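You operate a simulated robot arm through the tools that you are given. There is no shell and no other tool. Be economical: measure what you need, move in short steps, check, and stop when the job is done.

Carry out the task below with a simulated robot arm. There is one attempt and no reset: what you move stays moved.

JOB
Test the red lead and stand its plugs in the matching tray.
Fine: cable tester on, tall plug in A, short plug in B, press TEST once; GOOD tray if it reads GOOD, FAULT tray if OPEN.

Only the result counts: the job must be done as asked and must still hold three seconds after the hand-in. Knocking over, shifting, dropping, spilling or breaking anything else fails it.

ROBOT AND FRAMES
A 7-joint arm with a two-finger parallel gripper, fixed in place. Base frame: the origin is at the foot of the arm, x ahead of it, y to its left, z up; the work surface is at about z = 0.8. Units: m, rad, N and s.
With the tool pointing down near the work surface it reaches from about 0.24 to 0.68 m from the base axis. Its first joint turns from -1.152 to 1.152 rad. Payload 2.4 kg.
The TCP is the grasp point between the finger pads, 0.03 m short of the fingertips. In the tool frame z runs along the fingers and y along their closing line. The gripper opens to 0.094 m. The fingers are 0.028 m wide and 0.01 m thick; the gripper's body (0.05 by 0.096 m) begins 0.055 m behind the TCP.
Orientation is that of the tool frame in the base frame, as a unit quaternion [w, x, y, z]. With the fingers straight down and closing along the base's y, the tool's x points along the base's -x, its y along +y and its z along -z.

CONTROLS
- The arm moves only by the tool step_arm. Its argument "motion" is text: rows parted by semicolons, each of 7 numbers parted by spaces: the gripper command, from -1 (shut) to 1 (fully open), values between in proportion, then the shift along the tool's x, y, z in m, then the turn, a rotation vector about the tool's x, y, z in rad. In form: grip x y z wx wy wz; .... A call has 1 to 8 rows; each row shifts and turns the commanded pose from where the row before left it, along the tool's axes as they then stand. Each row takes 0.2 s and may step no farther than 0.05 m and 0.15 rad from the row before; otherwise, or with a gripper value out of range, the whole call is refused. Where a pose cannot be reached the arm comes as near as it can. A force on the tool above 40 N (or 10 N above the force at the start of the call, whichever is more), or a blocked arm, ends the call early, and 0.2 s more pass. The fingers move at their own pace (about 0.153 m/s each) and stop on an object; they squeeze with about 27 N. The grip force told is the motor's: it shows also when the fingers shut on nothing. Time passes only in rows, and 0.2 s behind the last, so rows that do not move let the fingers close. It gives the time, the measured TCP pose, the force on the tool (base axes), the opening and the grip force at its end, in the units of the frame above (readings bear some noise).
- Cameras (640 x 400 px; columns grow to the right, rows downward): "scene" is fixed at [0.0471, 0.4869, 1.4369]; the picture's right is [-0.61, -0.79, 0.00], its down [-0.51, 0.40, -0.76] and it looks along [0.60, -0.47, -0.65] (base axes); focal length 311 px, centre (320, 200). "wrist" rides on the gripper at [0.076, 0.014, -0.102] in the tool frame; the picture's right is [-0.18, 0.98, 0.00], its down [-0.75, -0.14, -0.64] and it looks along [-0.63, -0.12, 0.77] (tool axes); focal length 243 px, centre (320, 200). There is no depth. A picture from a camera that has moved, and an enlarged one, comes with that camera's place and axes in the base frame and with its lens.
- get_image(camera): a new picture of that camera. No time passes.
- inspect(camera, box): a new picture of the part [left, top, right, bottom] of that camera's present view, enlarged. No time passes.
- finish_job(): hands the job in; it is judged then, once.

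Go step by step. Nothing tells you positions but the pictures and the camera data: compare them with the known pose of the tool, close in by small moves and look again before you grip or let go. The budget is 120 turns and 68 pictures, counting those below and the enlarged ones. Unless the task says otherwise, let go and move clear before handing in, and close with one line.

The tools are called after "Call:" as a command line: name --argument value ..., lists and objects as JSON in quotes. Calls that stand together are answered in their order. step_arm: Moves the arm, as the interface text tells. Its arguments: {"type":"object","properties":{"motion":{"type":"string"}},"required":["motion"]} The other tools are called the same way: get_image (camera) takes a picture; inspect (camera, box) takes an enlarged picture of a part of a camera's view; finish_job () hands the job in.

At the start:

```text
t: 0.0
tcp_pos: [0.3953, 0.1826, 1.1197]
orientation: [0.0, 0.0, 1.0, 0.0]
force: [0.1, 0.5, 0.6]
gripper_width: 0.094
gripper_force: 0.1
```

scene: 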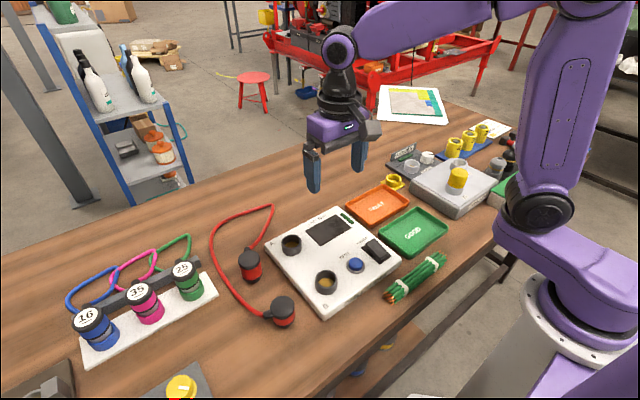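
wrist: 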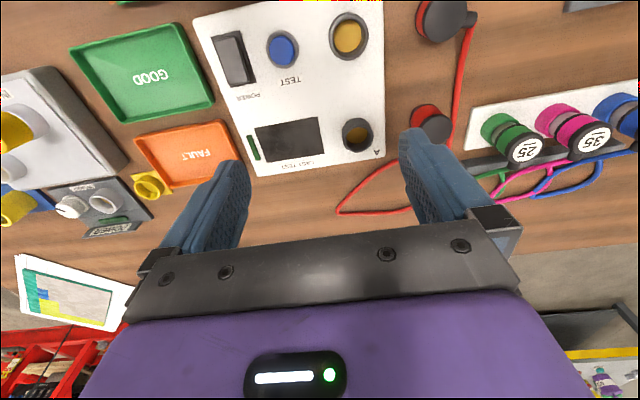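

I see the tester with sockets A and B, a POWER rocker, TEST button, the red lead with two plugs, and the GOOD/FAULT trays. I'll enlarge the views to measure them.

Call:
inspect --camera "scene" --box '[200, 180, 420, 340]'

Call:
inspect --camera "wrist" --box '[190, 0, 510, 200]'

```text
2.50 times, centred on (310, 260) of scene
camera zoom: at [0.0471, 0.4869, 1.4369], right [-0.61, -0.79, 0.0], down [-0.51, 0.4, -0.76], along [0.6, -0.47, -0.65], focal length 776 px, centre (345, 50)
```

zoom: 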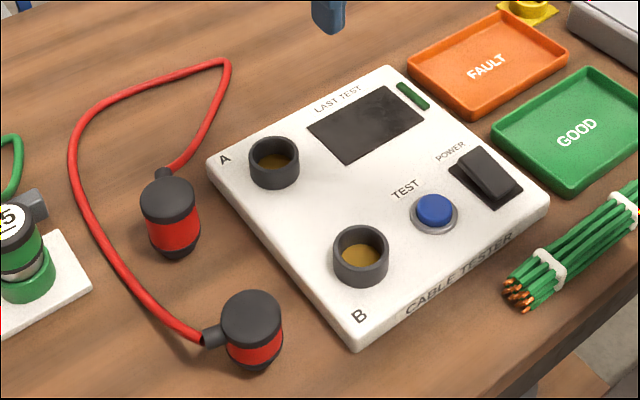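

```text
2.00 times, centred on (350, 100) of wrist
camera zoom: at [0.3189, 0.1966, 1.2233], right [0.18, 0.98, 0.0], down [0.75, -0.14, 0.64], along [0.63, -0.12, -0.77], focal length 485 px, centre (260, 400)
```

zoom: 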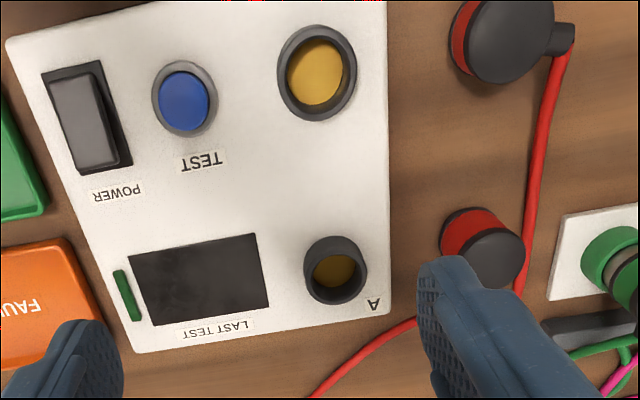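

The tester's top is near z≈0.835, socket A at about (0.49,0.225), B (0.36,0.225), TEST (0.36,0.137) and POWER (0.36,0.068). I'll shut the fingers and move to look at the power rocker up close.

Call:
step_arm --motion "-1 0.02 -0.028 0.025 0 0 0; -1 0.02 -0.028 0.025 0 0 0; -1 0.02 -0.028 0.025 0 0 0; -1 0.02 -0.028 0.025 0 0 0; -1 0 0 0 0 0 0"

Call:
get_image --camera "wrist"

Call:
inspect --camera "scene" --box '[330, 220, 410, 270]'

```text
t: 1.2
tcp_pos: [0.3154, 0.0705, 1.0188]
orientation: [0.0, 0.0, 1.0, 0.0]
force: [-0.6, 0.3, 0.2]
gripper_width: 0.0
gripper_force: 27.2
```

```text
63 pictures are left
camera wrist: at [0.2387, 0.0835, 1.1219], right [0.18, 0.98, 0.0], down [0.75, -0.14, 0.64], along [0.63, -0.12, -0.77], focal length 243 px, centre (320, 200)
```

wrist: 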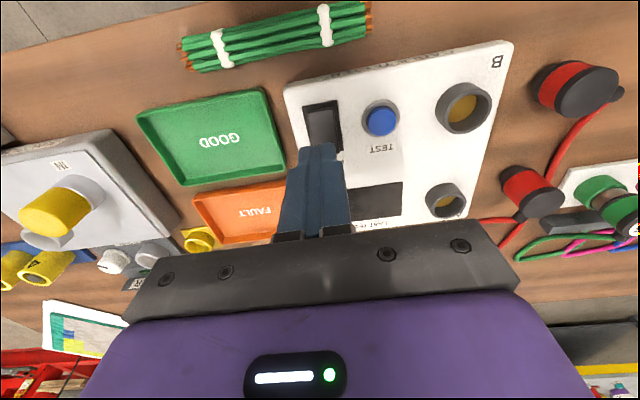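

```text
8.00 times, centred on (370, 245) of scene
camera zoom: at [0.0471, 0.4869, 1.4369], right [-0.61, -0.79, 0.0], down [-0.51, 0.4, -0.76], along [0.6, -0.47, -0.65], focal length 2485 px, centre (-80, -160)
```

zoom: 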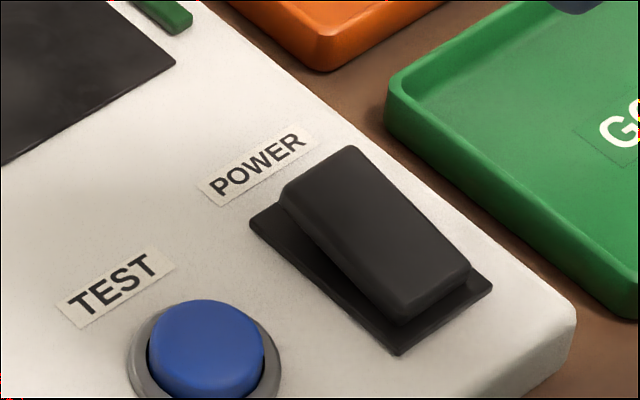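

The rocker's far (+x) end is raised, at about (0.38, 0.066, 0.852), so the tester is off. I'll move above that end.

Call:
step_arm --motion "-1 -0.035 -0.002 0.02 0 0 0; -1 -0.034 -0.002 0.03 0 0 0; -1 0 0 0.03 0 0 0; -1 0 0 0 0 0 0"

Call:
inspect --camera "scene" --box '[310, 170, 430, 270]'

Call:
get_image --camera "wrist"

```text
t: 2.2
tcp_pos: [0.3843, 0.0662, 0.9389]
orientation: [0.0, 0.001, 1.0, 0.0]
force: [-0.8, -0.7, -0.6]
gripper_width: 0.0
gripper_force: 26.6
```

```text
4.00 times, centred on (370, 220) of scene
camera zoom: at [0.0472, 0.4869, 1.4369], right [-0.61, -0.79, 0.0], down [-0.51, 0.4, -0.76], along [0.6, -0.47, -0.65], focal length 1242 px, centre (120, 120)
```

zoom: 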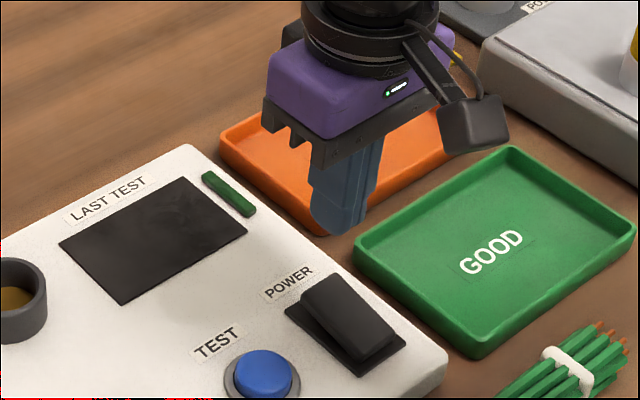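

```text
60 pictures are left
camera wrist: at [0.3084, 0.08, 1.0425], right [0.18, 0.98, 0.0], down [0.75, -0.14, 0.64], along [0.63, -0.12, -0.77], focal length 243 px, centre (320, 200)
```

wrist: 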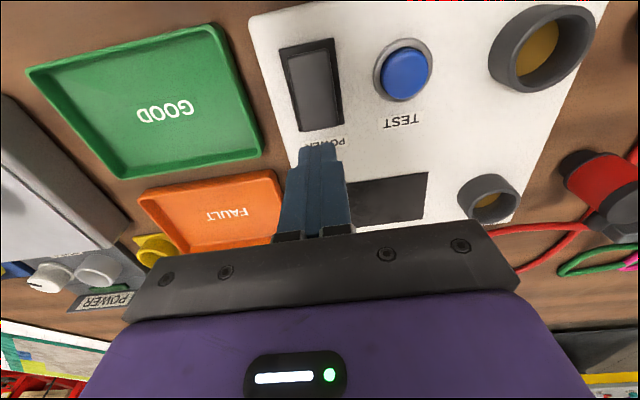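

The fingertip lines up with the rocker's far end (x≈0.384, y≈0.067). I'll shift 6 mm inward and press down in small steps.

Call:
step_arm --motion "-1 0.006 0.001 0.025 0 0 0; -1 0 0 0.02 0 0 0; -1 0 0 0.006 0 0 0; -1 0 0 0.005 0 0 0; -1 0 0 0.004 0 0 0; -1 0 0 0.003 0 0 0"

Call:
inspect --camera "scene" --box '[310, 170, 430, 270]'

```text
t: 3.6
tcp_pos: [0.3777, 0.0674, 0.8777]
orientation: [0.002, 0.0, 1.0, 0.0]
force: [-0.3, -2.9, 35.2]
gripper_width: 0.0001
gripper_force: 26.6
```

```text
4.00 times, centred on (370, 220) of scene
camera zoom: at [0.0467, 0.4868, 1.437], right [-0.61, -0.79, 0.0], down [-0.51, 0.4, -0.76], along [0.6, -0.47, -0.65], focal length 1242 px, centre (120, 120)
```

zoom: 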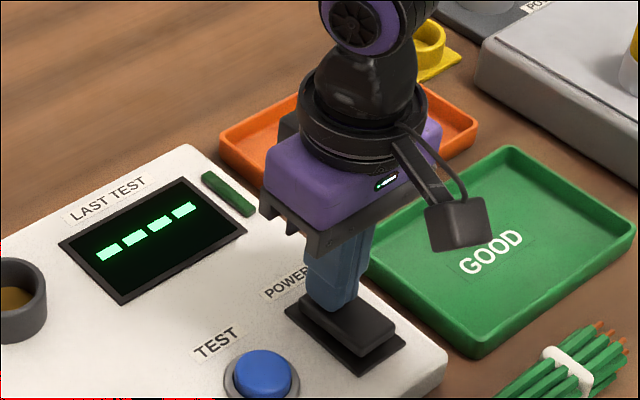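

The display shows "----", so power is on. Lifting away and moving to view the red plugs closely.

Call:
step_arm --motion "-1 0 0 -0.04 0 0 0; -1 0 0 -0.04 0 0 0; -1 0 0.03 -0.04 0 0 0; -1 0.02 0.05 -0.02 0 0 0; -1 0.02 0.05 0 0 0 0; -1 0.02 0.05 0 0 0 0; 1 0.01 0.05 0 0 0 0; 1 0 0.02 0 0 0 0"

Call:
get_image --camera "wrist"

Call:
inspect --camera "scene" --box '[220, 230, 320, 330]'

```text
refused: row 4 steps farther than a row can; nothing moved
```

```text
58 pictures are left
camera wrist: at [0.3023, 0.0809, 0.981], right [0.18, 0.98, 0.0], down [0.75, -0.14, 0.64], along [0.63, -0.12, -0.76], focal length 243 px, centre (320, 200)
```

wrist: 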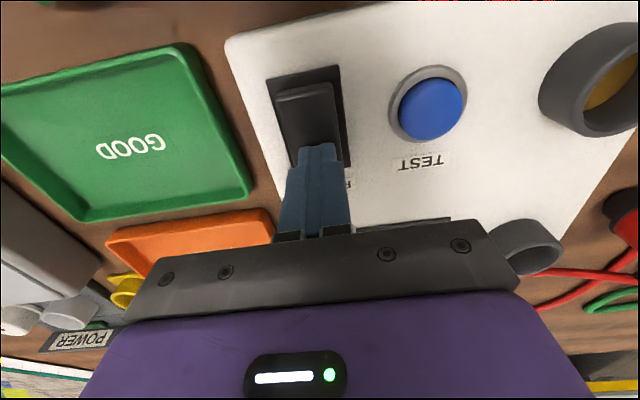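

```text
4.00 times, centred on (270, 280) of scene
camera zoom: at [0.0467, 0.4868, 1.437], right [-0.61, -0.79, 0.0], down [-0.51, 0.4, -0.76], along [0.6, -0.47, -0.65], focal length 1242 px, centre (520, -120)
```

zoom: 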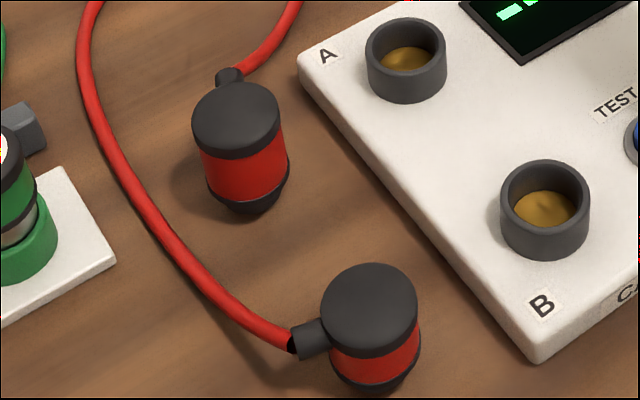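

The move was refused for a too-long row; I'll redo it with shorter ones.

Call:
step_arm --motion "-1 0 0 -0.045 0 0 0; -1 0 0 -0.045 0 0 0; -1 0 0.03 -0.035 0 0 0; -1 0.02 0.04 -0.02 0 0 0; -1 0.02 0.045 0 0 0 0; -1 0.02 0.045 0 0 0 0; 1 0.01 0.045 0 0 0 0; 1 0 0.045 0 0 0 0"

Call:
get_image --camera "wrist"

```text
t: 5.4
tcp_pos: [0.3072, 0.3183, 1.0213]
orientation: [-0.001, 0.001, 1.0, 0.0]
force: [0.7, -0.9, 0.1]
gripper_width: 0.094
gripper_force: 0.1
```

```text
56 pictures are left
camera wrist: at [0.2309, 0.3321, 1.1251], right [0.19, 0.98, 0.0], down [0.75, -0.14, 0.64], along [0.63, -0.12, -0.77], focal length 243 px, centre (320, 200)
```

wrist: 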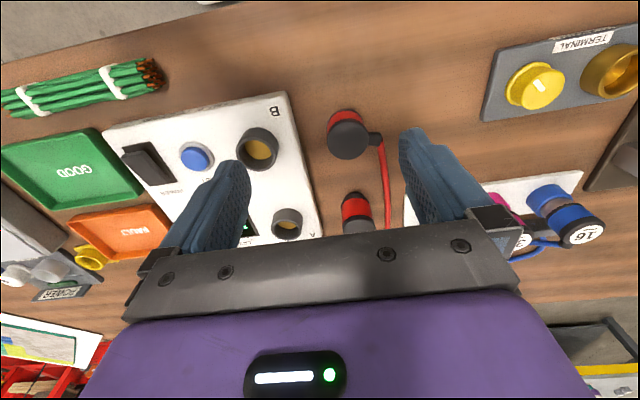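

Triangulating: the far plug (≈0.494,0.337) tops out at z≈0.887, the near one (≈0.361,0.340) at z≈0.862. So the far plug is the tall one, for A. I'll move above it for a closer look.

Call:
step_arm --motion "0.7 -0.045 0.005 0 0 0 0; 0.7 -0.045 0.005 0.01 0 0 0; 0.7 -0.045 0.005 0.02 0 0 0; 0.7 -0.045 0.004 0.02 0 0 0; 0.7 0 0 0 0 0 0"

Call:
get_image --camera "wrist"

Call:
inspect --camera "scene" --box '[200, 180, 320, 280]'

```text
t: 6.6
tcp_pos: [0.4882, 0.3372, 0.9708]
orientation: [0.0, 0.0, 1.0, 0.0]
force: [-0.4, -0.5, 0.2]
gripper_width: 0.08
gripper_force: 0.1
```

```text
55 pictures are left
camera wrist: at [0.413, 0.3508, 1.0746], right [0.18, 0.98, 0.0], down [0.75, -0.14, 0.64], along [0.63, -0.12, -0.77], focal length 243 px, centre (320, 200)
```

wrist: 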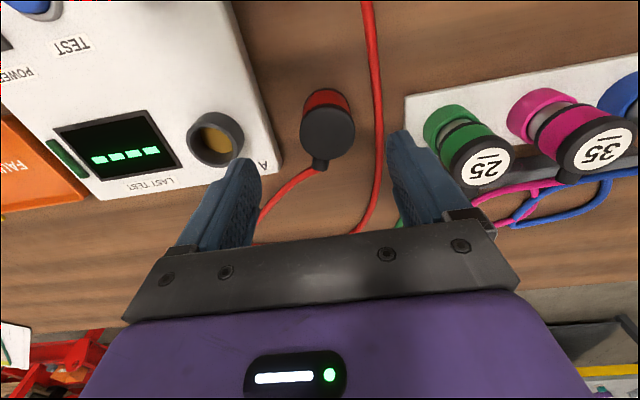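

```text
4.00 times, centred on (260, 230) of scene
camera zoom: at [0.0472, 0.4869, 1.4369], right [-0.61, -0.79, 0.0], down [-0.51, 0.4, -0.76], along [0.6, -0.47, -0.65], focal length 1242 px, centre (560, 80)
```

zoom: 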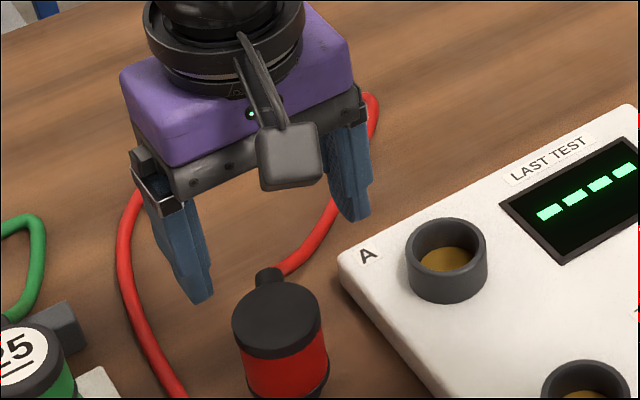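

The tall plug's cap centre is at about (0.4955, 0.340) with its boot pointing +x, so closing along y is clear. Descending around it, then looking before gripping.

Call:
step_arm --motion "0.7 -0.007 0.003 0.03 0 0 0; 0.7 0 0 0.035 0 0 0; 0.7 0 0 0.025 0 0 0; 0.7 0 0 0.009 0 0 0; 0.7 0 0 0 0 0 0"

Call:
inspect --camera "scene" --box '[200, 180, 320, 300]'

Call:
get_image --camera "wrist"

```text
t: 7.8
tcp_pos: [0.4955, 0.3394, 0.8733]
orientation: [0.0, 0.0, 1.0, 0.0]
force: [0.2, -0.2, -0.2]
gripper_width: 0.0798
gripper_force: 0.0
```

```text
3.33 times, centred on (260, 240) of scene
camera zoom: at [0.0471, 0.4869, 1.4369], right [-0.61, -0.79, 0.0], down [-0.51, 0.4, -0.76], along [0.6, -0.47, -0.65], focal length 1035 px, centre (520, 67)
```

zoom: 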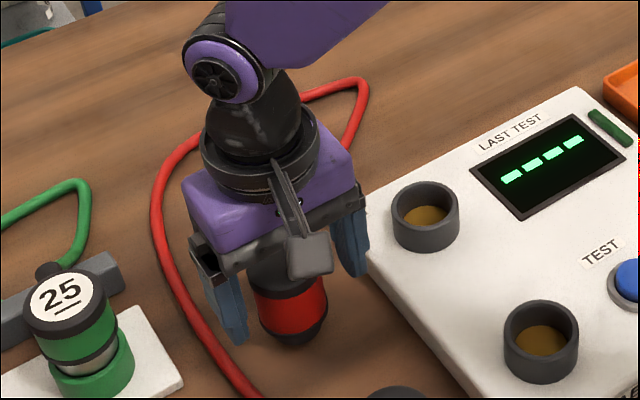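

```text
52 pictures are left
camera wrist: at [0.4191, 0.3538, 0.9758], right [0.18, 0.98, 0.0], down [0.75, -0.14, 0.64], along [0.63, -0.12, -0.77], focal length 243 px, centre (320, 200)
```

wrist: 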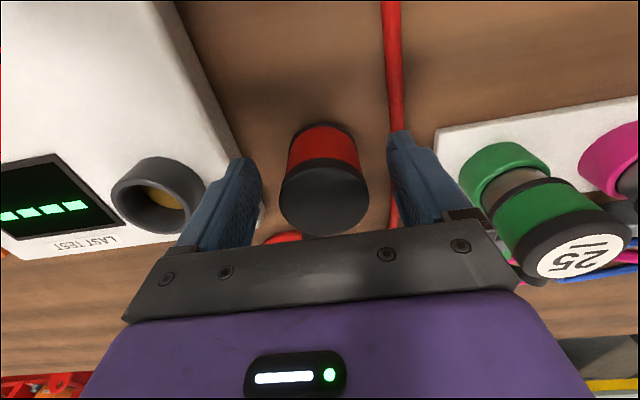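

The plug stands centred between the pads. Gripping.

Call:
step_arm --motion "-1 0 0 0 0 0 0; -1 0 0 0 0 0 0; -1 0 0 0 0 0 0"

Call:
inspect --camera "wrist" --box '[220, 80, 420, 260]'

```text
t: 8.6
tcp_pos: [0.4951, 0.3391, 0.8728]
orientation: [0.0, 0.0, 1.0, -0.001]
force: [0.5, 0.1, -0.1]
gripper_width: 0.0514
gripper_force: 26.8
```

```text
2.22 times, centred on (320, 170) of wrist
camera zoom: at [0.419, 0.3537, 0.976], right [0.18, 0.98, 0.0], down [0.75, -0.14, 0.64], along [0.63, -0.12, -0.77], focal length 539 px, centre (320, 267)
```

zoom: 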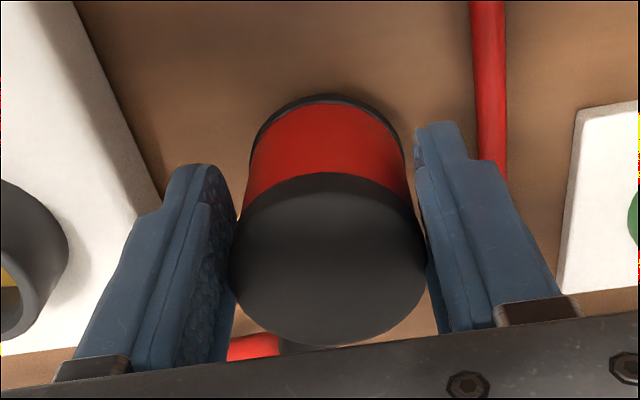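

The plug is held (opening 0.051). Lifting straight up, then shifting towards A, short of it, to look.

Call:
step_arm --motion "-1 0 0 -0.02 0 0 0; -1 0 0 -0.03 0 0 0; -1 0 0 -0.03 0 0 0; -1 0 0 -0.02 0 0 0; -1 0 -0.03 0 0 0 0; -1 0 -0.03 0 0 0 0; -1 0 0 0 0 0 0"

Call:
inspect --camera "scene" --box '[220, 160, 340, 260]'

Call:
get_image --camera "wrist"

```text
t: 10.2
tcp_pos: [0.4945, 0.2805, 0.9716]
orientation: [0.001, 0.0, 1.0, 0.0]
force: [0.1, -0.6, -2.2]
gripper_width: 0.0514
gripper_force: 26.9
```

```text
4.00 times, centred on (280, 210) of scene
camera zoom: at [0.0472, 0.4869, 1.4369], right [-0.61, -0.79, 0.0], down [-0.51, 0.4, -0.76], along [0.6, -0.47, -0.65], focal length 1242 px, centre (480, 160)
```

zoom: 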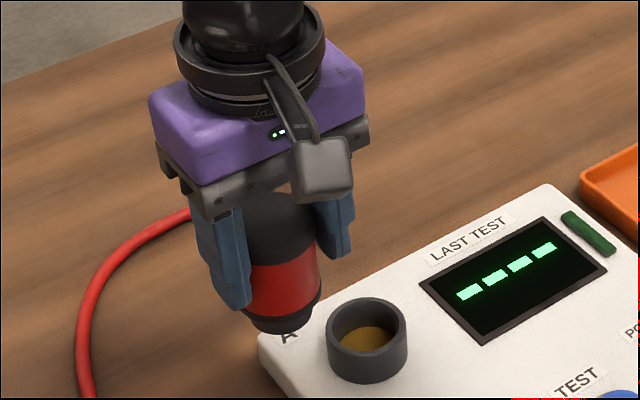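

```text
49 pictures are left
camera wrist: at [0.4188, 0.2936, 1.0763], right [0.18, 0.98, 0.0], down [0.75, -0.14, 0.64], along [0.63, -0.12, -0.77], focal length 243 px, centre (320, 200)
```

wrist: 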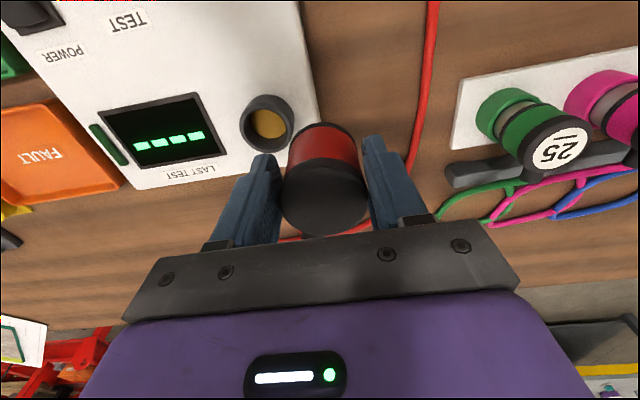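

I estimate socket A at about (0.493–0.497, 0.228). I'll bring the plug over it with a small gap and compare in both views.

Call:
step_arm --motion "-1 0 -0.026 0 0 0 0; -1 0 -0.026 0 0 0 0; -1 0 0 0.015 0 0 0; -1 0 0 0 0 0 0"

Call:
inspect --camera "scene" --box '[250, 190, 330, 260]'

Call:
get_image --camera "wrist"

```text
t: 11.2
tcp_pos: [0.4945, 0.227, 0.9596]
orientation: [0.0, 0.0, 1.0, 0.0]
force: [0.3, 0.6, -1.0]
gripper_width: 0.0515
gripper_force: 26.9
```

```text
5.71 times, centred on (290, 225) of scene
camera zoom: at [0.0472, 0.4869, 1.4369], right [-0.61, -0.79, 0.0], down [-0.51, 0.4, -0.76], along [0.6, -0.47, -0.65], focal length 1775 px, centre (491, 57)
```

zoom: 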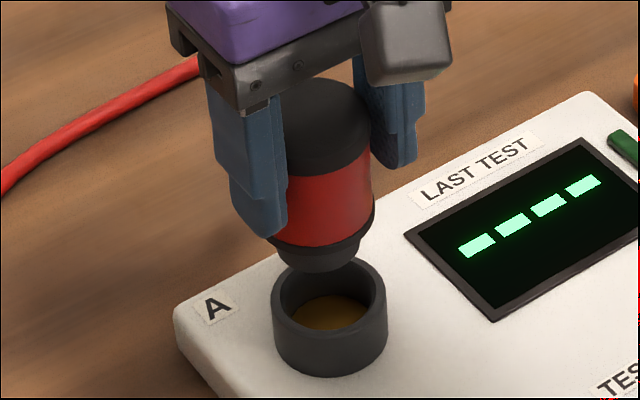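

```text
47 pictures are left
camera wrist: at [0.4191, 0.2413, 1.0615], right [0.18, 0.98, 0.0], down [0.75, -0.14, 0.64], along [0.63, -0.12, -0.77], focal length 243 px, centre (320, 200)
```

wrist: 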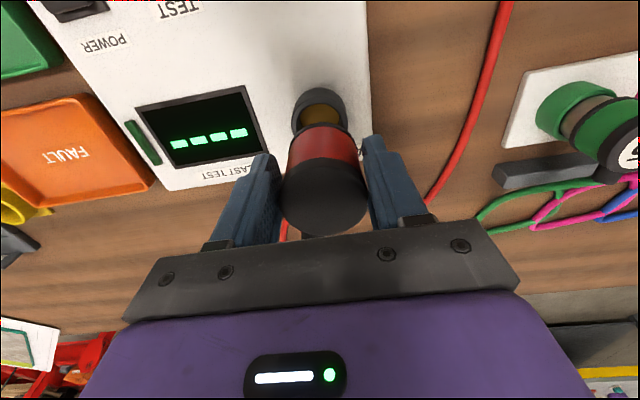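

Alignment looks within a few mm. I'll lower by 15 mm and compare again with a smaller gap.

Call:
step_arm --motion "-1 0.001 0 0.008 0 0 0; -1 0 0 0.007 0 0 0; -1 0 0 0 0 0 0"

Call:
inspect --camera "scene" --box '[260, 205, 324, 245]'

Call:
inspect --camera "wrist" --box '[240, 50, 400, 150]'

```text
t: 12.0
tcp_pos: [0.494, 0.2267, 0.9427]
orientation: [0.0, 0.0, 1.0, 0.0]
force: [0.3, 0.0, -0.3]
gripper_width: 0.0511
gripper_force: 26.5
```

```text
10.00 times, centred on (292, 225) of scene
camera zoom: at [0.0472, 0.4869, 1.4369], right [-0.61, -0.79, 0.0], down [-0.51, 0.4, -0.76], along [0.6, -0.47, -0.65], focal length 3106 px, centre (600, -50)
```

zoom: 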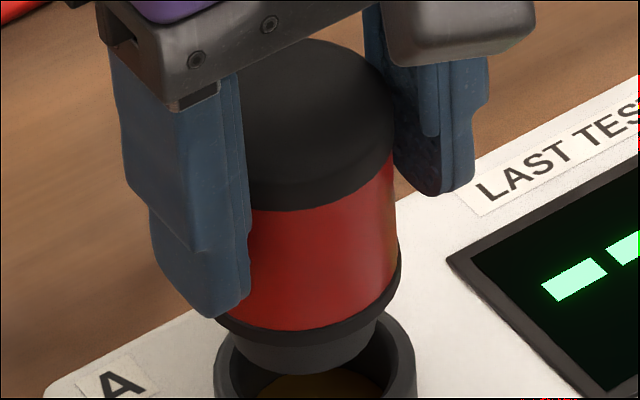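

```text
4.00 times, centred on (320, 100) of wrist
camera zoom: at [0.4179, 0.2415, 1.0461], right [0.18, 0.98, 0.0], down [0.75, -0.14, 0.64], along [0.63, -0.12, -0.77], focal length 970 px, centre (320, 600)
```

zoom: 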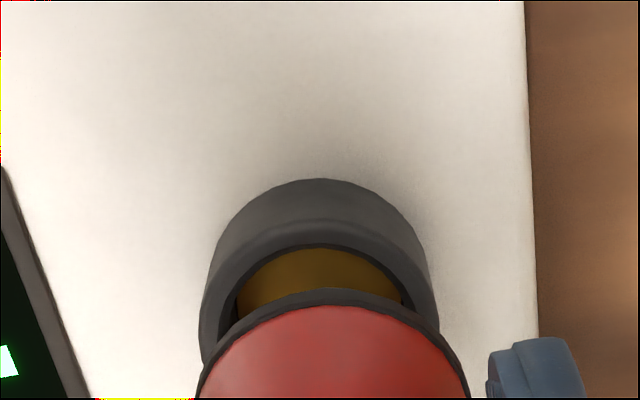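

Using the horizontal offsets in both views, the plug should shift about 2 mm toward −y. I'll do that and descend gently.

Call:
step_arm --motion "-1 0.0005 -0.002 0 0 0 0; -1 0 0 0.005 0 0 0; -1 0 0 0.004 0 0 0; -1 0 0 0.003 0 0 0; -1 0 0 0 0 0 0"

Call:
inspect --camera "scene" --box '[260, 210, 324, 250]'

Call:
inspect --camera "wrist" --box '[240, 50, 400, 150]'

```text
t: 13.2
tcp_pos: [0.4936, 0.225, 0.9316]
orientation: [0.0, 0.0, 1.0, 0.0]
force: [-0.1, 0.8, -1.6]
gripper_width: 0.0512
gripper_force: 26.6
```

```text
10.00 times, centred on (292, 230) of scene
camera zoom: at [0.0472, 0.4869, 1.4369], right [-0.61, -0.79, 0.0], down [-0.51, 0.4, -0.76], along [0.6, -0.47, -0.65], focal length 3106 px, centre (600, -100)
```

zoom: 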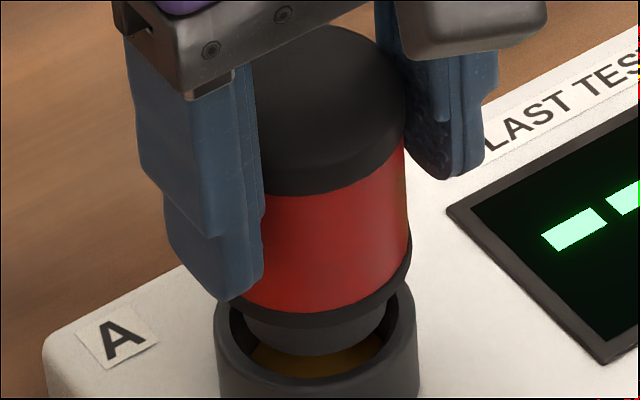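

```text
4.00 times, centred on (320, 100) of wrist
camera zoom: at [0.4174, 0.2394, 1.034], right [0.18, 0.98, 0.0], down [0.75, -0.14, 0.64], along [0.63, -0.12, -0.77], focal length 970 px, centre (320, 600)
```

zoom: 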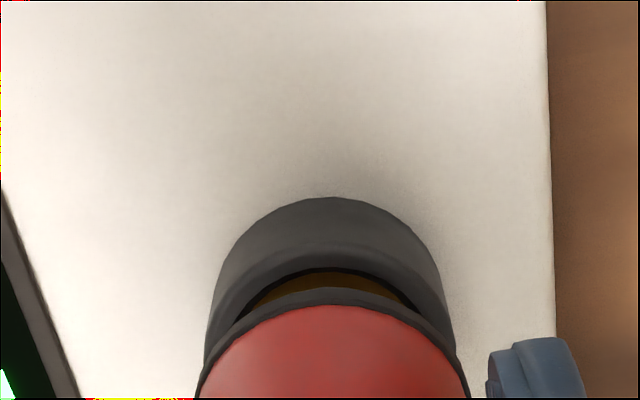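

Lateral alignment now looks right in both views. Descending into the socket in small steps.

Call:
step_arm --motion "-1 0.001 0 0.003 0 0 0; -1 0 0 0.003 0 0 0; -1 0 0 0.003 0 0 0; -1 0 0 0 0 0 0"

Call:
inspect --camera "scene" --box '[260, 210, 324, 250]'

```text
t: 14.2
tcp_pos: [0.4931, 0.2258, 0.921]
orientation: [0.002, 0.0, 1.0, 0.001]
force: [8.2, -0.8, 1.8]
gripper_width: 0.0512
gripper_force: 27.2
```

```text
10.00 times, centred on (292, 230) of scene
camera zoom: at [0.0473, 0.4869, 1.4369], right [-0.61, -0.79, 0.0], down [-0.51, 0.4, -0.76], along [0.6, -0.47, -0.65], focal length 3106 px, centre (600, -100)
```

zoom: 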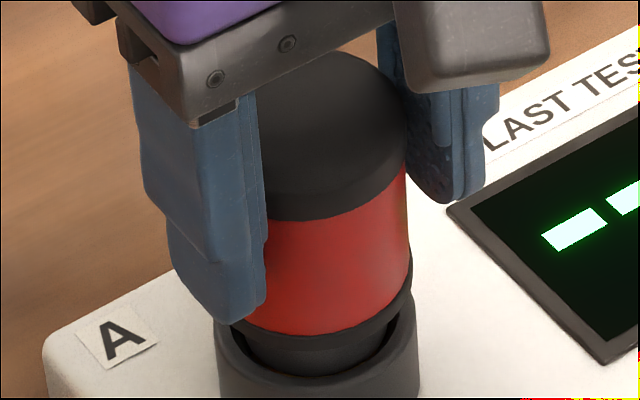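

The tip is in the bore; an 8 N push toward +x says I'm slightly too far −x. I'll ease +x and continue down.

Call:
step_arm --motion "-1 -0.0015 0 0 0 0 0; -1 0 0 0.003 0 0 0; -1 0 0 0.003 0 0 0; -1 0 0 0.003 0 0 0; -1 0 0 0 0 0 0"

Call:
inspect --camera "scene" --box '[260, 210, 324, 250]'

```text
t: 15.4
tcp_pos: [0.4948, 0.2255, 0.9135]
orientation: [-0.001, 0.001, 1.0, 0.0]
force: [6.5, -2.4, 0.7]
gripper_width: 0.0513
gripper_force: 27.2
```

```text
10.00 times, centred on (292, 230) of scene
camera zoom: at [0.0473, 0.4868, 1.4369], right [-0.61, -0.79, 0.0], down [-0.51, 0.4, -0.76], along [0.6, -0.47, -0.65], focal length 3106 px, centre (600, -100)
```

zoom: 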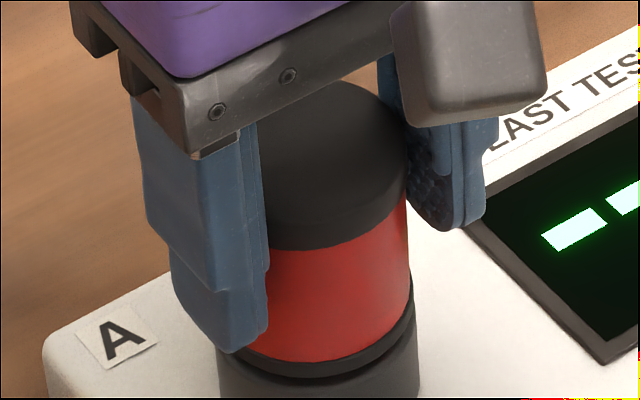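

Almost seated. Another small +x ease and a few more mm until it bottoms.

Call:
step_arm --motion "-1 -0.0015 0 0 0 0 0; -1 0 0 0.002 0 0 0; -1 0 0 0.002 0 0 0; -1 0 0 0.002 0 0 0; -1 0 0 0 0 0 0"

Call:
inspect --camera "scene" --box '[260, 210, 324, 250]'

```text
t: 16.6
tcp_pos: [0.4948, 0.2266, 0.9072]
orientation: [0.0, 0.0, 1.0, 0.0]
force: [-1.7, 1.5, 4.1]
gripper_width: 0.0511
gripper_force: 26.5
```

```text
10.00 times, centred on (292, 230) of scene
camera zoom: at [0.047, 0.4869, 1.4369], right [-0.61, -0.79, 0.0], down [-0.51, 0.4, -0.76], along [0.6, -0.47, -0.65], focal length 3106 px, centre (600, -100)
```

zoom: 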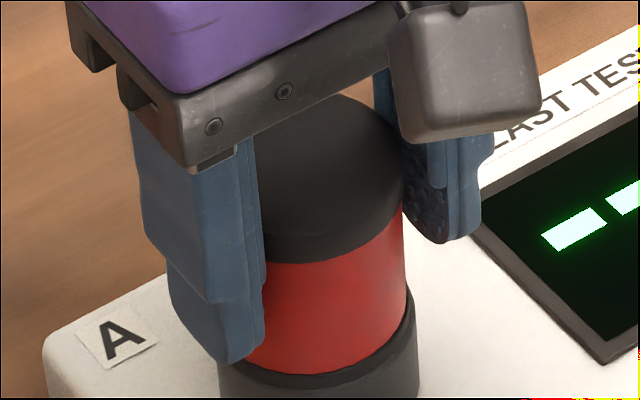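

Lateral forces are gone and the flange is at the rim. I'll press a couple more mm to confirm it's bottomed.

Call:
step_arm --motion "-1 0 0 0.0015 0 0 0; -1 0 0 0.0015 0 0 0; -1 0 0 0 0 0 0"

```text
t: 17.4
tcp_pos: [0.4968, 0.2252, 0.9063]
orientation: [0.003, 0.0, 1.0, 0.001]
force: [-2.9, 0.4, 32.3]
gripper_width: 0.0508
gripper_force: 26.5
```

Bottomed out at 32 N. Relieving, opening, and lifting clear.

Call:
step_arm --motion "-1 0.001 0 -0.0025 0 0 0; 0.6 0 0 0 0 0 0; 0.6 0 0 0 0 0 0; 0.6 0 0 -0.02 0 0 0; 0.6 0 0 -0.04 0 0 0; 0.6 0 0 -0.04 0 0 0; 0.6 0 0 -0.02 0 0 0"

Call:
get_image --camera "wrist"

Call:
inspect --camera "scene" --box '[190, 180, 350, 340]'

```text
t: 19.0
tcp_pos: [0.4945, 0.2255, 1.0264]
orientation: [0.0, 0.0, 1.0, 0.0]
force: [-0.4, -0.3, -0.2]
gripper_width: 0.0752
gripper_force: 0.1
```

```text
39 pictures are left
camera wrist: at [0.4188, 0.2397, 1.1301], right [0.18, 0.98, 0.0], down [0.75, -0.14, 0.64], along [0.63, -0.12, -0.77], focal length 243 px, centre (320, 200)
```

wrist: 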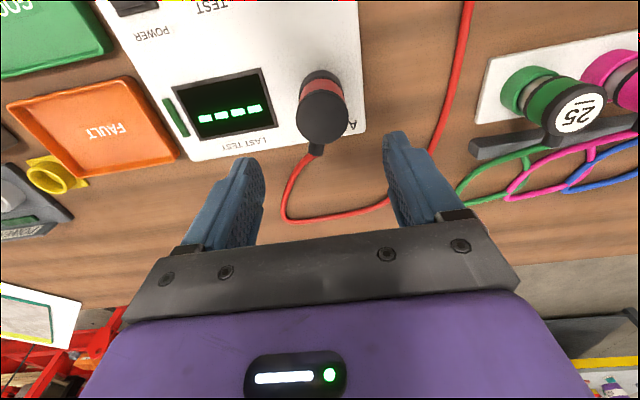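

```text
2.50 times, centred on (270, 260) of scene
camera zoom: at [0.0471, 0.4869, 1.4369], right [-0.61, -0.79, 0.0], down [-0.51, 0.4, -0.76], along [0.6, -0.47, -0.65], focal length 776 px, centre (445, 50)
```

zoom: 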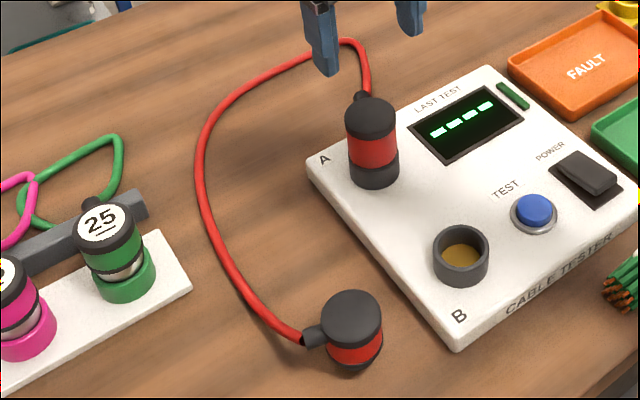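

Tall plug is in A. Now over to the short plug (≈0.360,0.340); its boot points about +y, so I'll turn the gripper about 68° to close across it.

Call:
step_arm --motion "0.6 0.033 0.028 0 0 0 0; 0.6 0.034 0.028 0 0 0 0; 0.6 0.034 0.028 0 0 0 0; 0.6 0.034 0.029 0 0 0 0; 0.6 0 0 0 0 0 -0.148; 0.6 0 0 0 0 0 -0.148; 0.6 0 0 0 0 0 -0.148; 0.6 0 0 0 0 0 -0.148"

Call:
step_arm --motion "0.6 0 0 0 0 0 -0.148; 0.6 0 0 0 0 0 -0.148; 0.6 0 0 0 0 0 -0.148; 0.6 0 0 0 0 0 -0.148; 0.6 0 0 0.03 0 0 0; 0.6 0 0 0.03 0 0 0; 0.6 0 0 0 0 0 0"

Call:
get_image --camera "wrist"

Call:
inspect --camera "scene" --box '[220, 230, 340, 330]'

```text
t: 20.8
tcp_pos: [0.3593, 0.3378, 1.0268]
orientation: [-0.001, -0.293, 0.956, 0.0]
force: [1.1, 0.0, 0.0]
gripper_width: 0.0751
gripper_force: 0.1
```

```text
t: 22.4
tcp_pos: [0.361, 0.3382, 0.9674]
orientation: [0.0, -0.559, 0.829, 0.0]
force: [-0.1, 0.7, -0.6]
gripper_width: 0.0751
gripper_force: 0.1
```

```text
37 pictures are left
camera wrist: at [0.3182, 0.2727, 1.0703], right [-0.84, 0.54, 0.0], down [0.41, 0.64, 0.64], along [0.35, 0.54, -0.77], focal length 243 px, centre (320, 200)
```

wrist: 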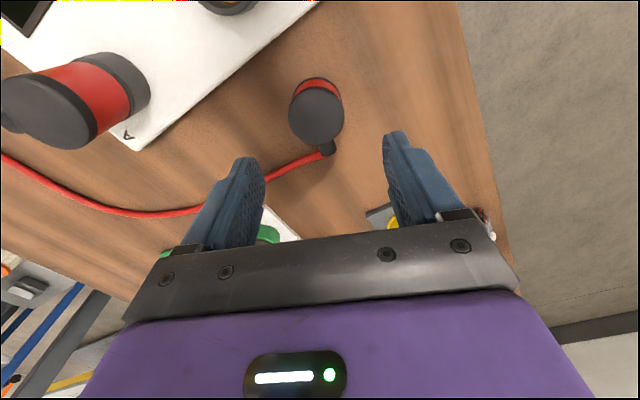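

```text
4.00 times, centred on (280, 280) of scene
camera zoom: at [0.0471, 0.4869, 1.4369], right [-0.61, -0.79, 0.0], down [-0.51, 0.4, -0.76], along [0.6, -0.47, -0.65], focal length 1242 px, centre (480, -120)
```

zoom: 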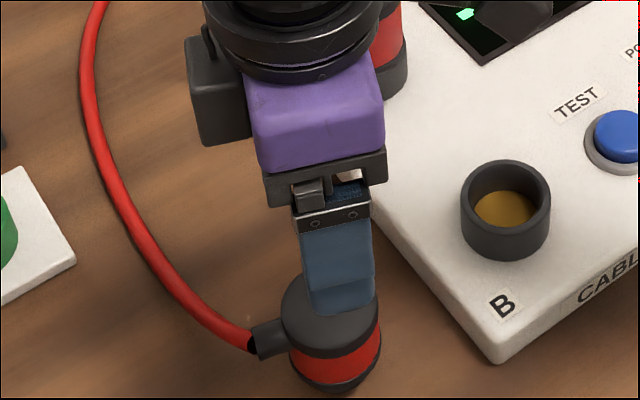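

The short plug's cap centre is near (0.364, 0.340). I'll correct by ~4 mm and descend around it.

Call:
step_arm --motion "0.6 -0.0032 -0.0025 0.03 0 0 0; 0.6 0 0 0.03 0 0 0; 0.6 0 0 0.03 0 0 0; 0.6 0 0 0 0 0 0"

Call:
get_image --camera "wrist"

```text
t: 23.4
tcp_pos: [0.3624, 0.3398, 0.8755]
orientation: [0.0, -0.558, 0.83, 0.0]
force: [0.1, 1.1, 0.4]
gripper_width: 0.075
gripper_force: 0.0
```

```text
35 pictures are left
camera wrist: at [0.3212, 0.2755, 0.9795], right [-0.84, 0.54, 0.0], down [0.41, 0.64, 0.64], along [0.35, 0.54, -0.77], focal length 243 px, centre (320, 200)
```

wrist: 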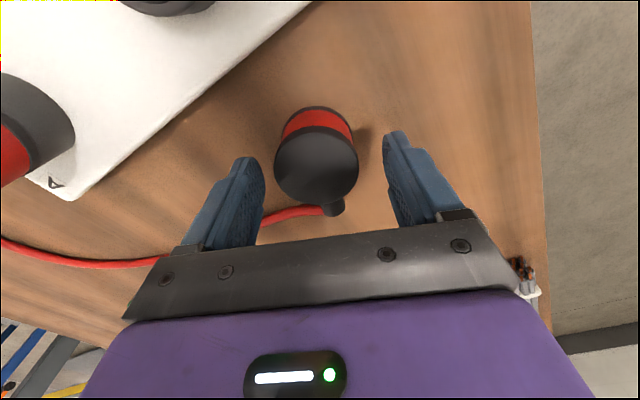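

Still centred and boot clear of the fingers. Lowering the last 14 mm and gripping.

Call:
step_arm --motion "0.6 0.001 -0.001 0.008 0 0 0; 0.6 0 0 0.006 0 0 0; 0.6 0 0 0 0 0 0; -1 0 0 0 0 0 0; -1 0 0 0 0 0 0; -1 0 0 0 0 0 0"

Call:
get_image --camera "wrist"

```text
t: 24.8
tcp_pos: [0.3645, 0.3386, 0.8629]
orientation: [0.0, -0.558, 0.83, -0.001]
force: [0.1, -0.1, -0.2]
gripper_width: 0.0473
gripper_force: 26.8
```

```text
34 pictures are left
camera wrist: at [0.3215, 0.2741, 0.9657], right [-0.84, 0.54, 0.0], down [0.42, 0.64, 0.64], along [0.35, 0.54, -0.77], focal length 243 px, centre (320, 200)
```

wrist: 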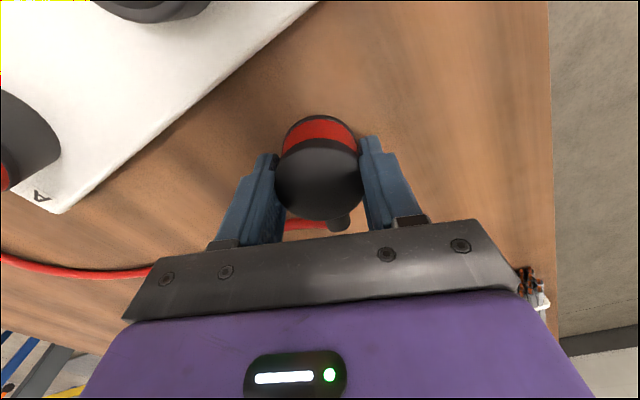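

Gripped (opening 0.047). Lifting, then approaching B with a stop short of it for a look.

Call:
step_arm --motion "-1 0 0 -0.02 0 0 0; -1 0 0 -0.03 0 0 0; -1 0 0 -0.03 0 0 0; -1 0.03 -0.011 0 0 0 0; -1 0.03 -0.011 0 0 0 0; -1 0.028 -0.010 0 0 0 0; -1 0 0 0 0 0 0"

Call:
inspect --camera "scene" --box '[260, 220, 380, 320]'

Call:
get_image --camera "wrist"

```text
t: 26.4
tcp_pos: [0.3604, 0.2458, 0.9415]
orientation: [0.0, -0.558, 0.83, 0.0]
force: [0.3, 0.4, -1.0]
gripper_width: 0.0471
gripper_force: 27.5
```

```text
4.00 times, centred on (320, 270) of scene
camera zoom: at [0.0472, 0.4869, 1.4369], right [-0.61, -0.79, 0.0], down [-0.51, 0.4, -0.76], along [0.6, -0.47, -0.65], focal length 1242 px, centre (320, -80)
```

zoom: 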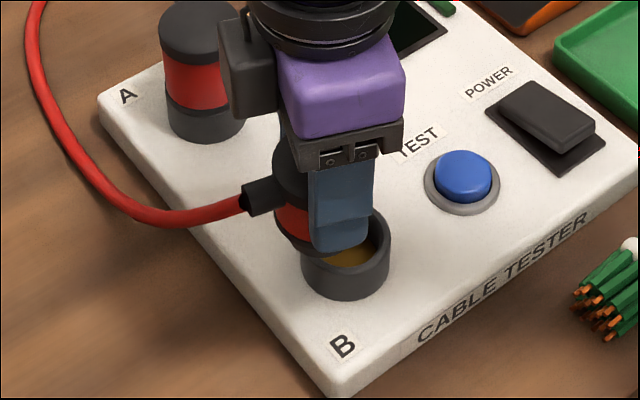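

```text
32 pictures are left
camera wrist: at [0.3181, 0.1801, 1.0453], right [-0.84, 0.54, 0.0], down [0.41, 0.64, 0.64], along [0.35, 0.54, -0.77], focal length 243 px, centre (320, 200)
```

wrist: 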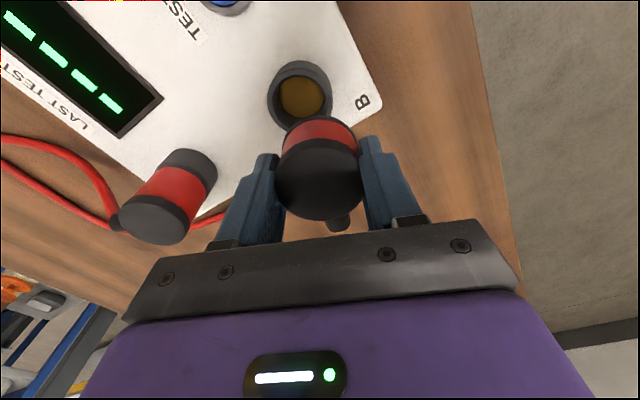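

B's rim centre comes out near (0.363, 0.223). Moving over it at the same height.

Call:
step_arm --motion "-1 0.010 -0.005 0 0 0 0; -1 0.0098 -0.0047 0.005 0 0 0; -1 0 0 0 0 0 0"

Call:
inspect --camera "scene" --box '[290, 250, 370, 310]'

Call:
inspect --camera "wrist" --box '[240, 40, 400, 160]'

```text
t: 27.2
tcp_pos: [0.3618, 0.2232, 0.9378]
orientation: [0.0, -0.558, 0.83, 0.0]
force: [-0.4, -0.6, -1.1]
gripper_width: 0.0472
gripper_force: 26.5
```

```text
6.67 times, centred on (330, 280) of scene
camera zoom: at [0.0472, 0.4869, 1.4369], right [-0.61, -0.79, 0.0], down [-0.51, 0.4, -0.76], along [0.6, -0.47, -0.65], focal length 2071 px, centre (253, -333)
```

zoom: 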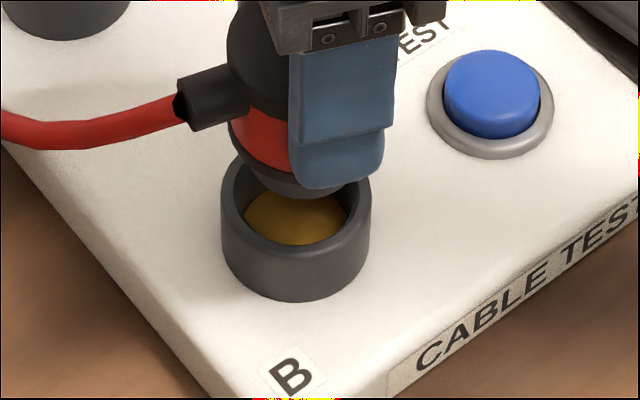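

```text
3.33 times, centred on (320, 100) of wrist
camera zoom: at [0.32, 0.1585, 1.0405], right [-0.84, 0.54, 0.0], down [0.42, 0.64, 0.64], along [0.35, 0.54, -0.77], focal length 809 px, centre (320, 533)
```

zoom: 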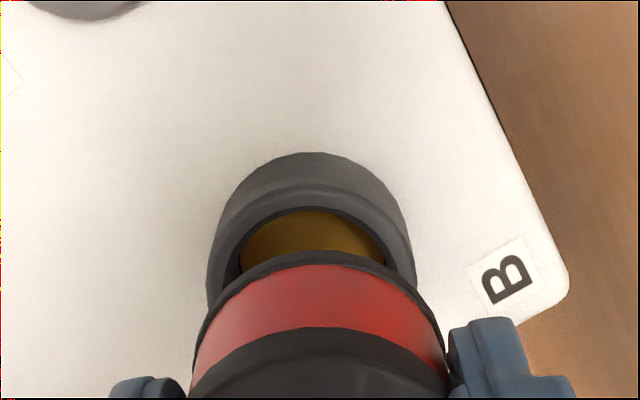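

Nearly aligned; a ~1.4 mm shift is needed. I'll apply that and start lowering.

Call:
step_arm --motion "-1 0.0004 -0.0014 0.005 0 0 0; -1 0 0 0.006 0 0 0; -1 0 0 0.005 0 0 0; -1 0 0 0.003 0 0 0; -1 0 0 0 0 0 0"

Call:
inspect --camera "scene" --box '[290, 250, 370, 310]'

Call:
inspect --camera "wrist" --box '[240, 40, 400, 160]'

```text
t: 28.4
tcp_pos: [0.3631, 0.2234, 0.9193]
orientation: [0.0, -0.558, 0.83, 0.001]
force: [0.4, -0.5, -0.1]
gripper_width: 0.0471
gripper_force: 27.2
```

```text
6.67 times, centred on (330, 280) of scene
camera zoom: at [0.0472, 0.4869, 1.4369], right [-0.61, -0.79, 0.0], down [-0.51, 0.4, -0.76], along [0.6, -0.47, -0.65], focal length 2071 px, centre (253, -333)
```

zoom: 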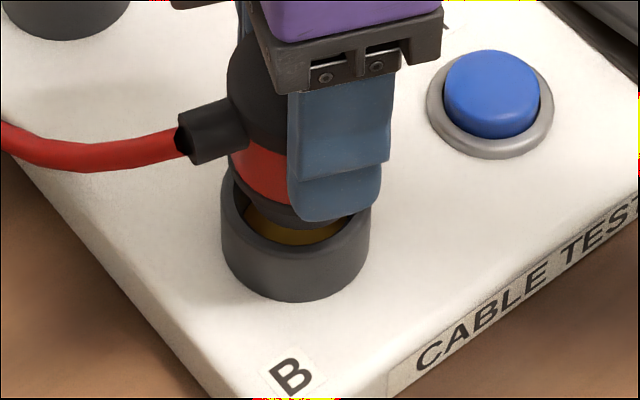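

```text
3.33 times, centred on (320, 100) of wrist
camera zoom: at [0.3211, 0.1579, 1.0221], right [-0.84, 0.54, 0.0], down [0.41, 0.64, 0.64], along [0.35, 0.54, -0.77], focal length 809 px, centre (320, 533)
```

zoom: 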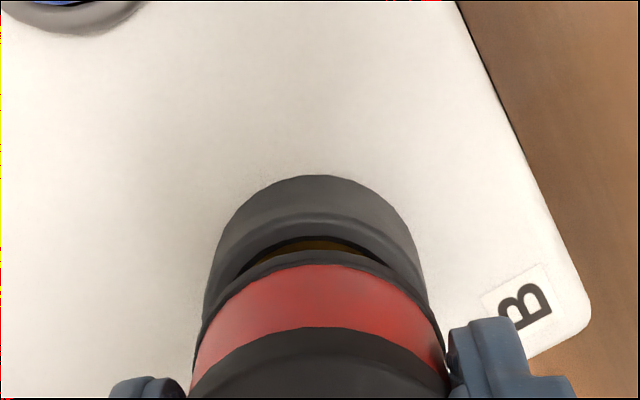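

Well aligned in both views. Continuing down gently.

Call:
step_arm --motion "-1 0 0 0.003 0 0 0; -1 0 0 0.003 0 0 0; -1 0 0 0.003 0 0 0; -1 0 0 0 0 0 0"

Call:
inspect --camera "scene" --box '[290, 250, 370, 310]'

```text
t: 29.4
tcp_pos: [0.3639, 0.2231, 0.9101]
orientation: [0.002, -0.558, 0.83, 0.0]
force: [4.4, 3.5, -0.3]
gripper_width: 0.0469
gripper_force: 26.5
```

```text
6.67 times, centred on (330, 280) of scene
camera zoom: at [0.0472, 0.487, 1.4369], right [-0.61, -0.79, 0.0], down [-0.51, 0.4, -0.76], along [0.6, -0.47, -0.65], focal length 2071 px, centre (253, -333)
```

zoom: 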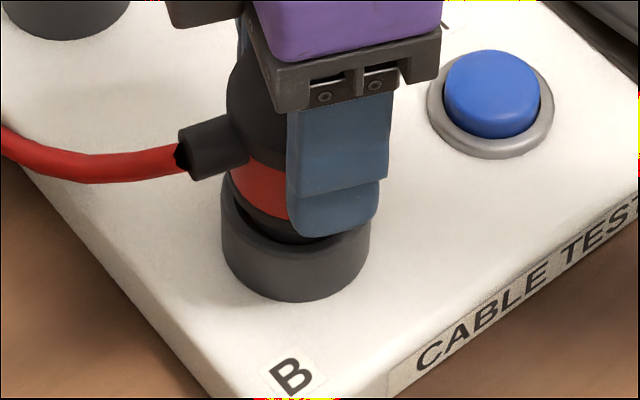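

It's entering; easing ~1 mm along the sideways reaction and continuing.

Call:
step_arm --motion "-1 -0.0011 -0.0006 0 0 0 0; -1 0 0 0.003 0 0 0; -1 0 0 0.003 0 0 0; -1 0 0 0.003 0 0 0; -1 0 0 0 0 0 0"

```text
t: 30.6
tcp_pos: [0.3627, 0.2228, 0.9012]
orientation: [0.0, -0.557, 0.83, 0.0]
force: [1.1, 1.3, 0.0]
gripper_width: 0.0472
gripper_force: 26.7
```

Call:
step_arm --motion "-1 0 0 0.002 0 0 0; -1 0 0 0.002 0 0 0; -1 0 0 0.0015 0 0 0; -1 0 0 0.0015 0 0 0; -1 0 0 0 0 0 0"

Call:
inspect --camera "scene" --box '[290, 250, 370, 310]'

```text
t: 31.8
tcp_pos: [0.3643, 0.2245, 0.8946]
orientation: [0.002, -0.558, 0.83, 0.0]
force: [-3.0, -1.6, 35.0]
gripper_width: 0.0468
gripper_force: 27.3
```

```text
6.67 times, centred on (330, 280) of scene
camera zoom: at [0.0467, 0.4866, 1.437], right [-0.61, -0.79, 0.0], down [-0.51, 0.4, -0.76], along [0.6, -0.47, -0.65], focal length 2071 px, centre (253, -333)
```

zoom: 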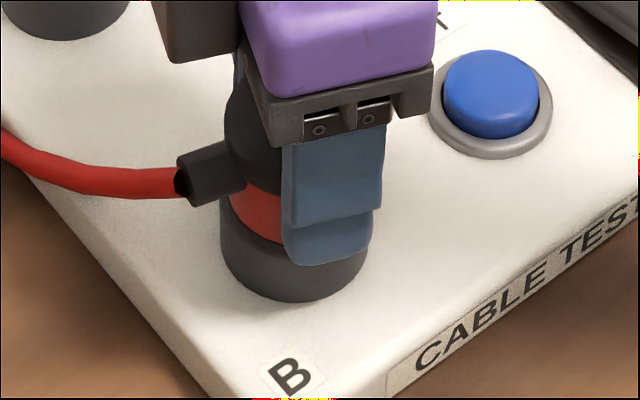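

Seated at 35 N. Releasing and lifting clear.

Call:
step_arm --motion "-1 0 0 -0.003 0 0 0; 0.6 0 0 0 0 0 0; 0.6 0 0 0 0 0 0; 0.6 0 0 -0.02 0 0 0; 0.6 0 0 -0.04 0 0 0; 0.6 0 0 -0.04 0 0 0; 0.6 0 0 0 0 0 0"

Call:
get_image --camera "wrist"

```text
t: 33.4
tcp_pos: [0.3645, 0.2223, 0.9971]
orientation: [0.0, -0.557, 0.83, 0.001]
force: [0.0, 0.0, 0.1]
gripper_width: 0.0753
gripper_force: 0.1
```

```text
25 pictures are left
camera wrist: at [0.3222, 0.1575, 1.1001], right [-0.84, 0.54, 0.0], down [0.42, 0.65, 0.64], along [0.35, 0.54, -0.77], focal length 243 px, centre (320, 200)
```

wrist: 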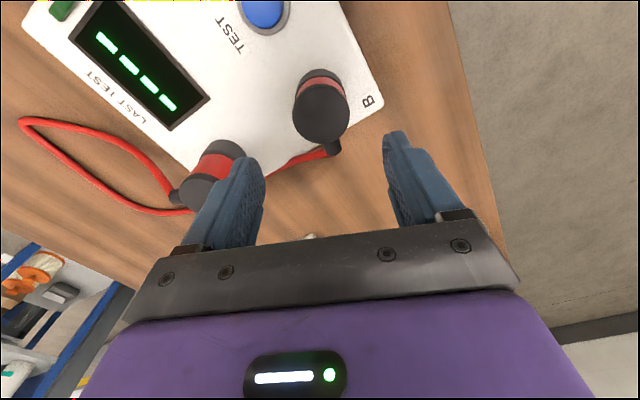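

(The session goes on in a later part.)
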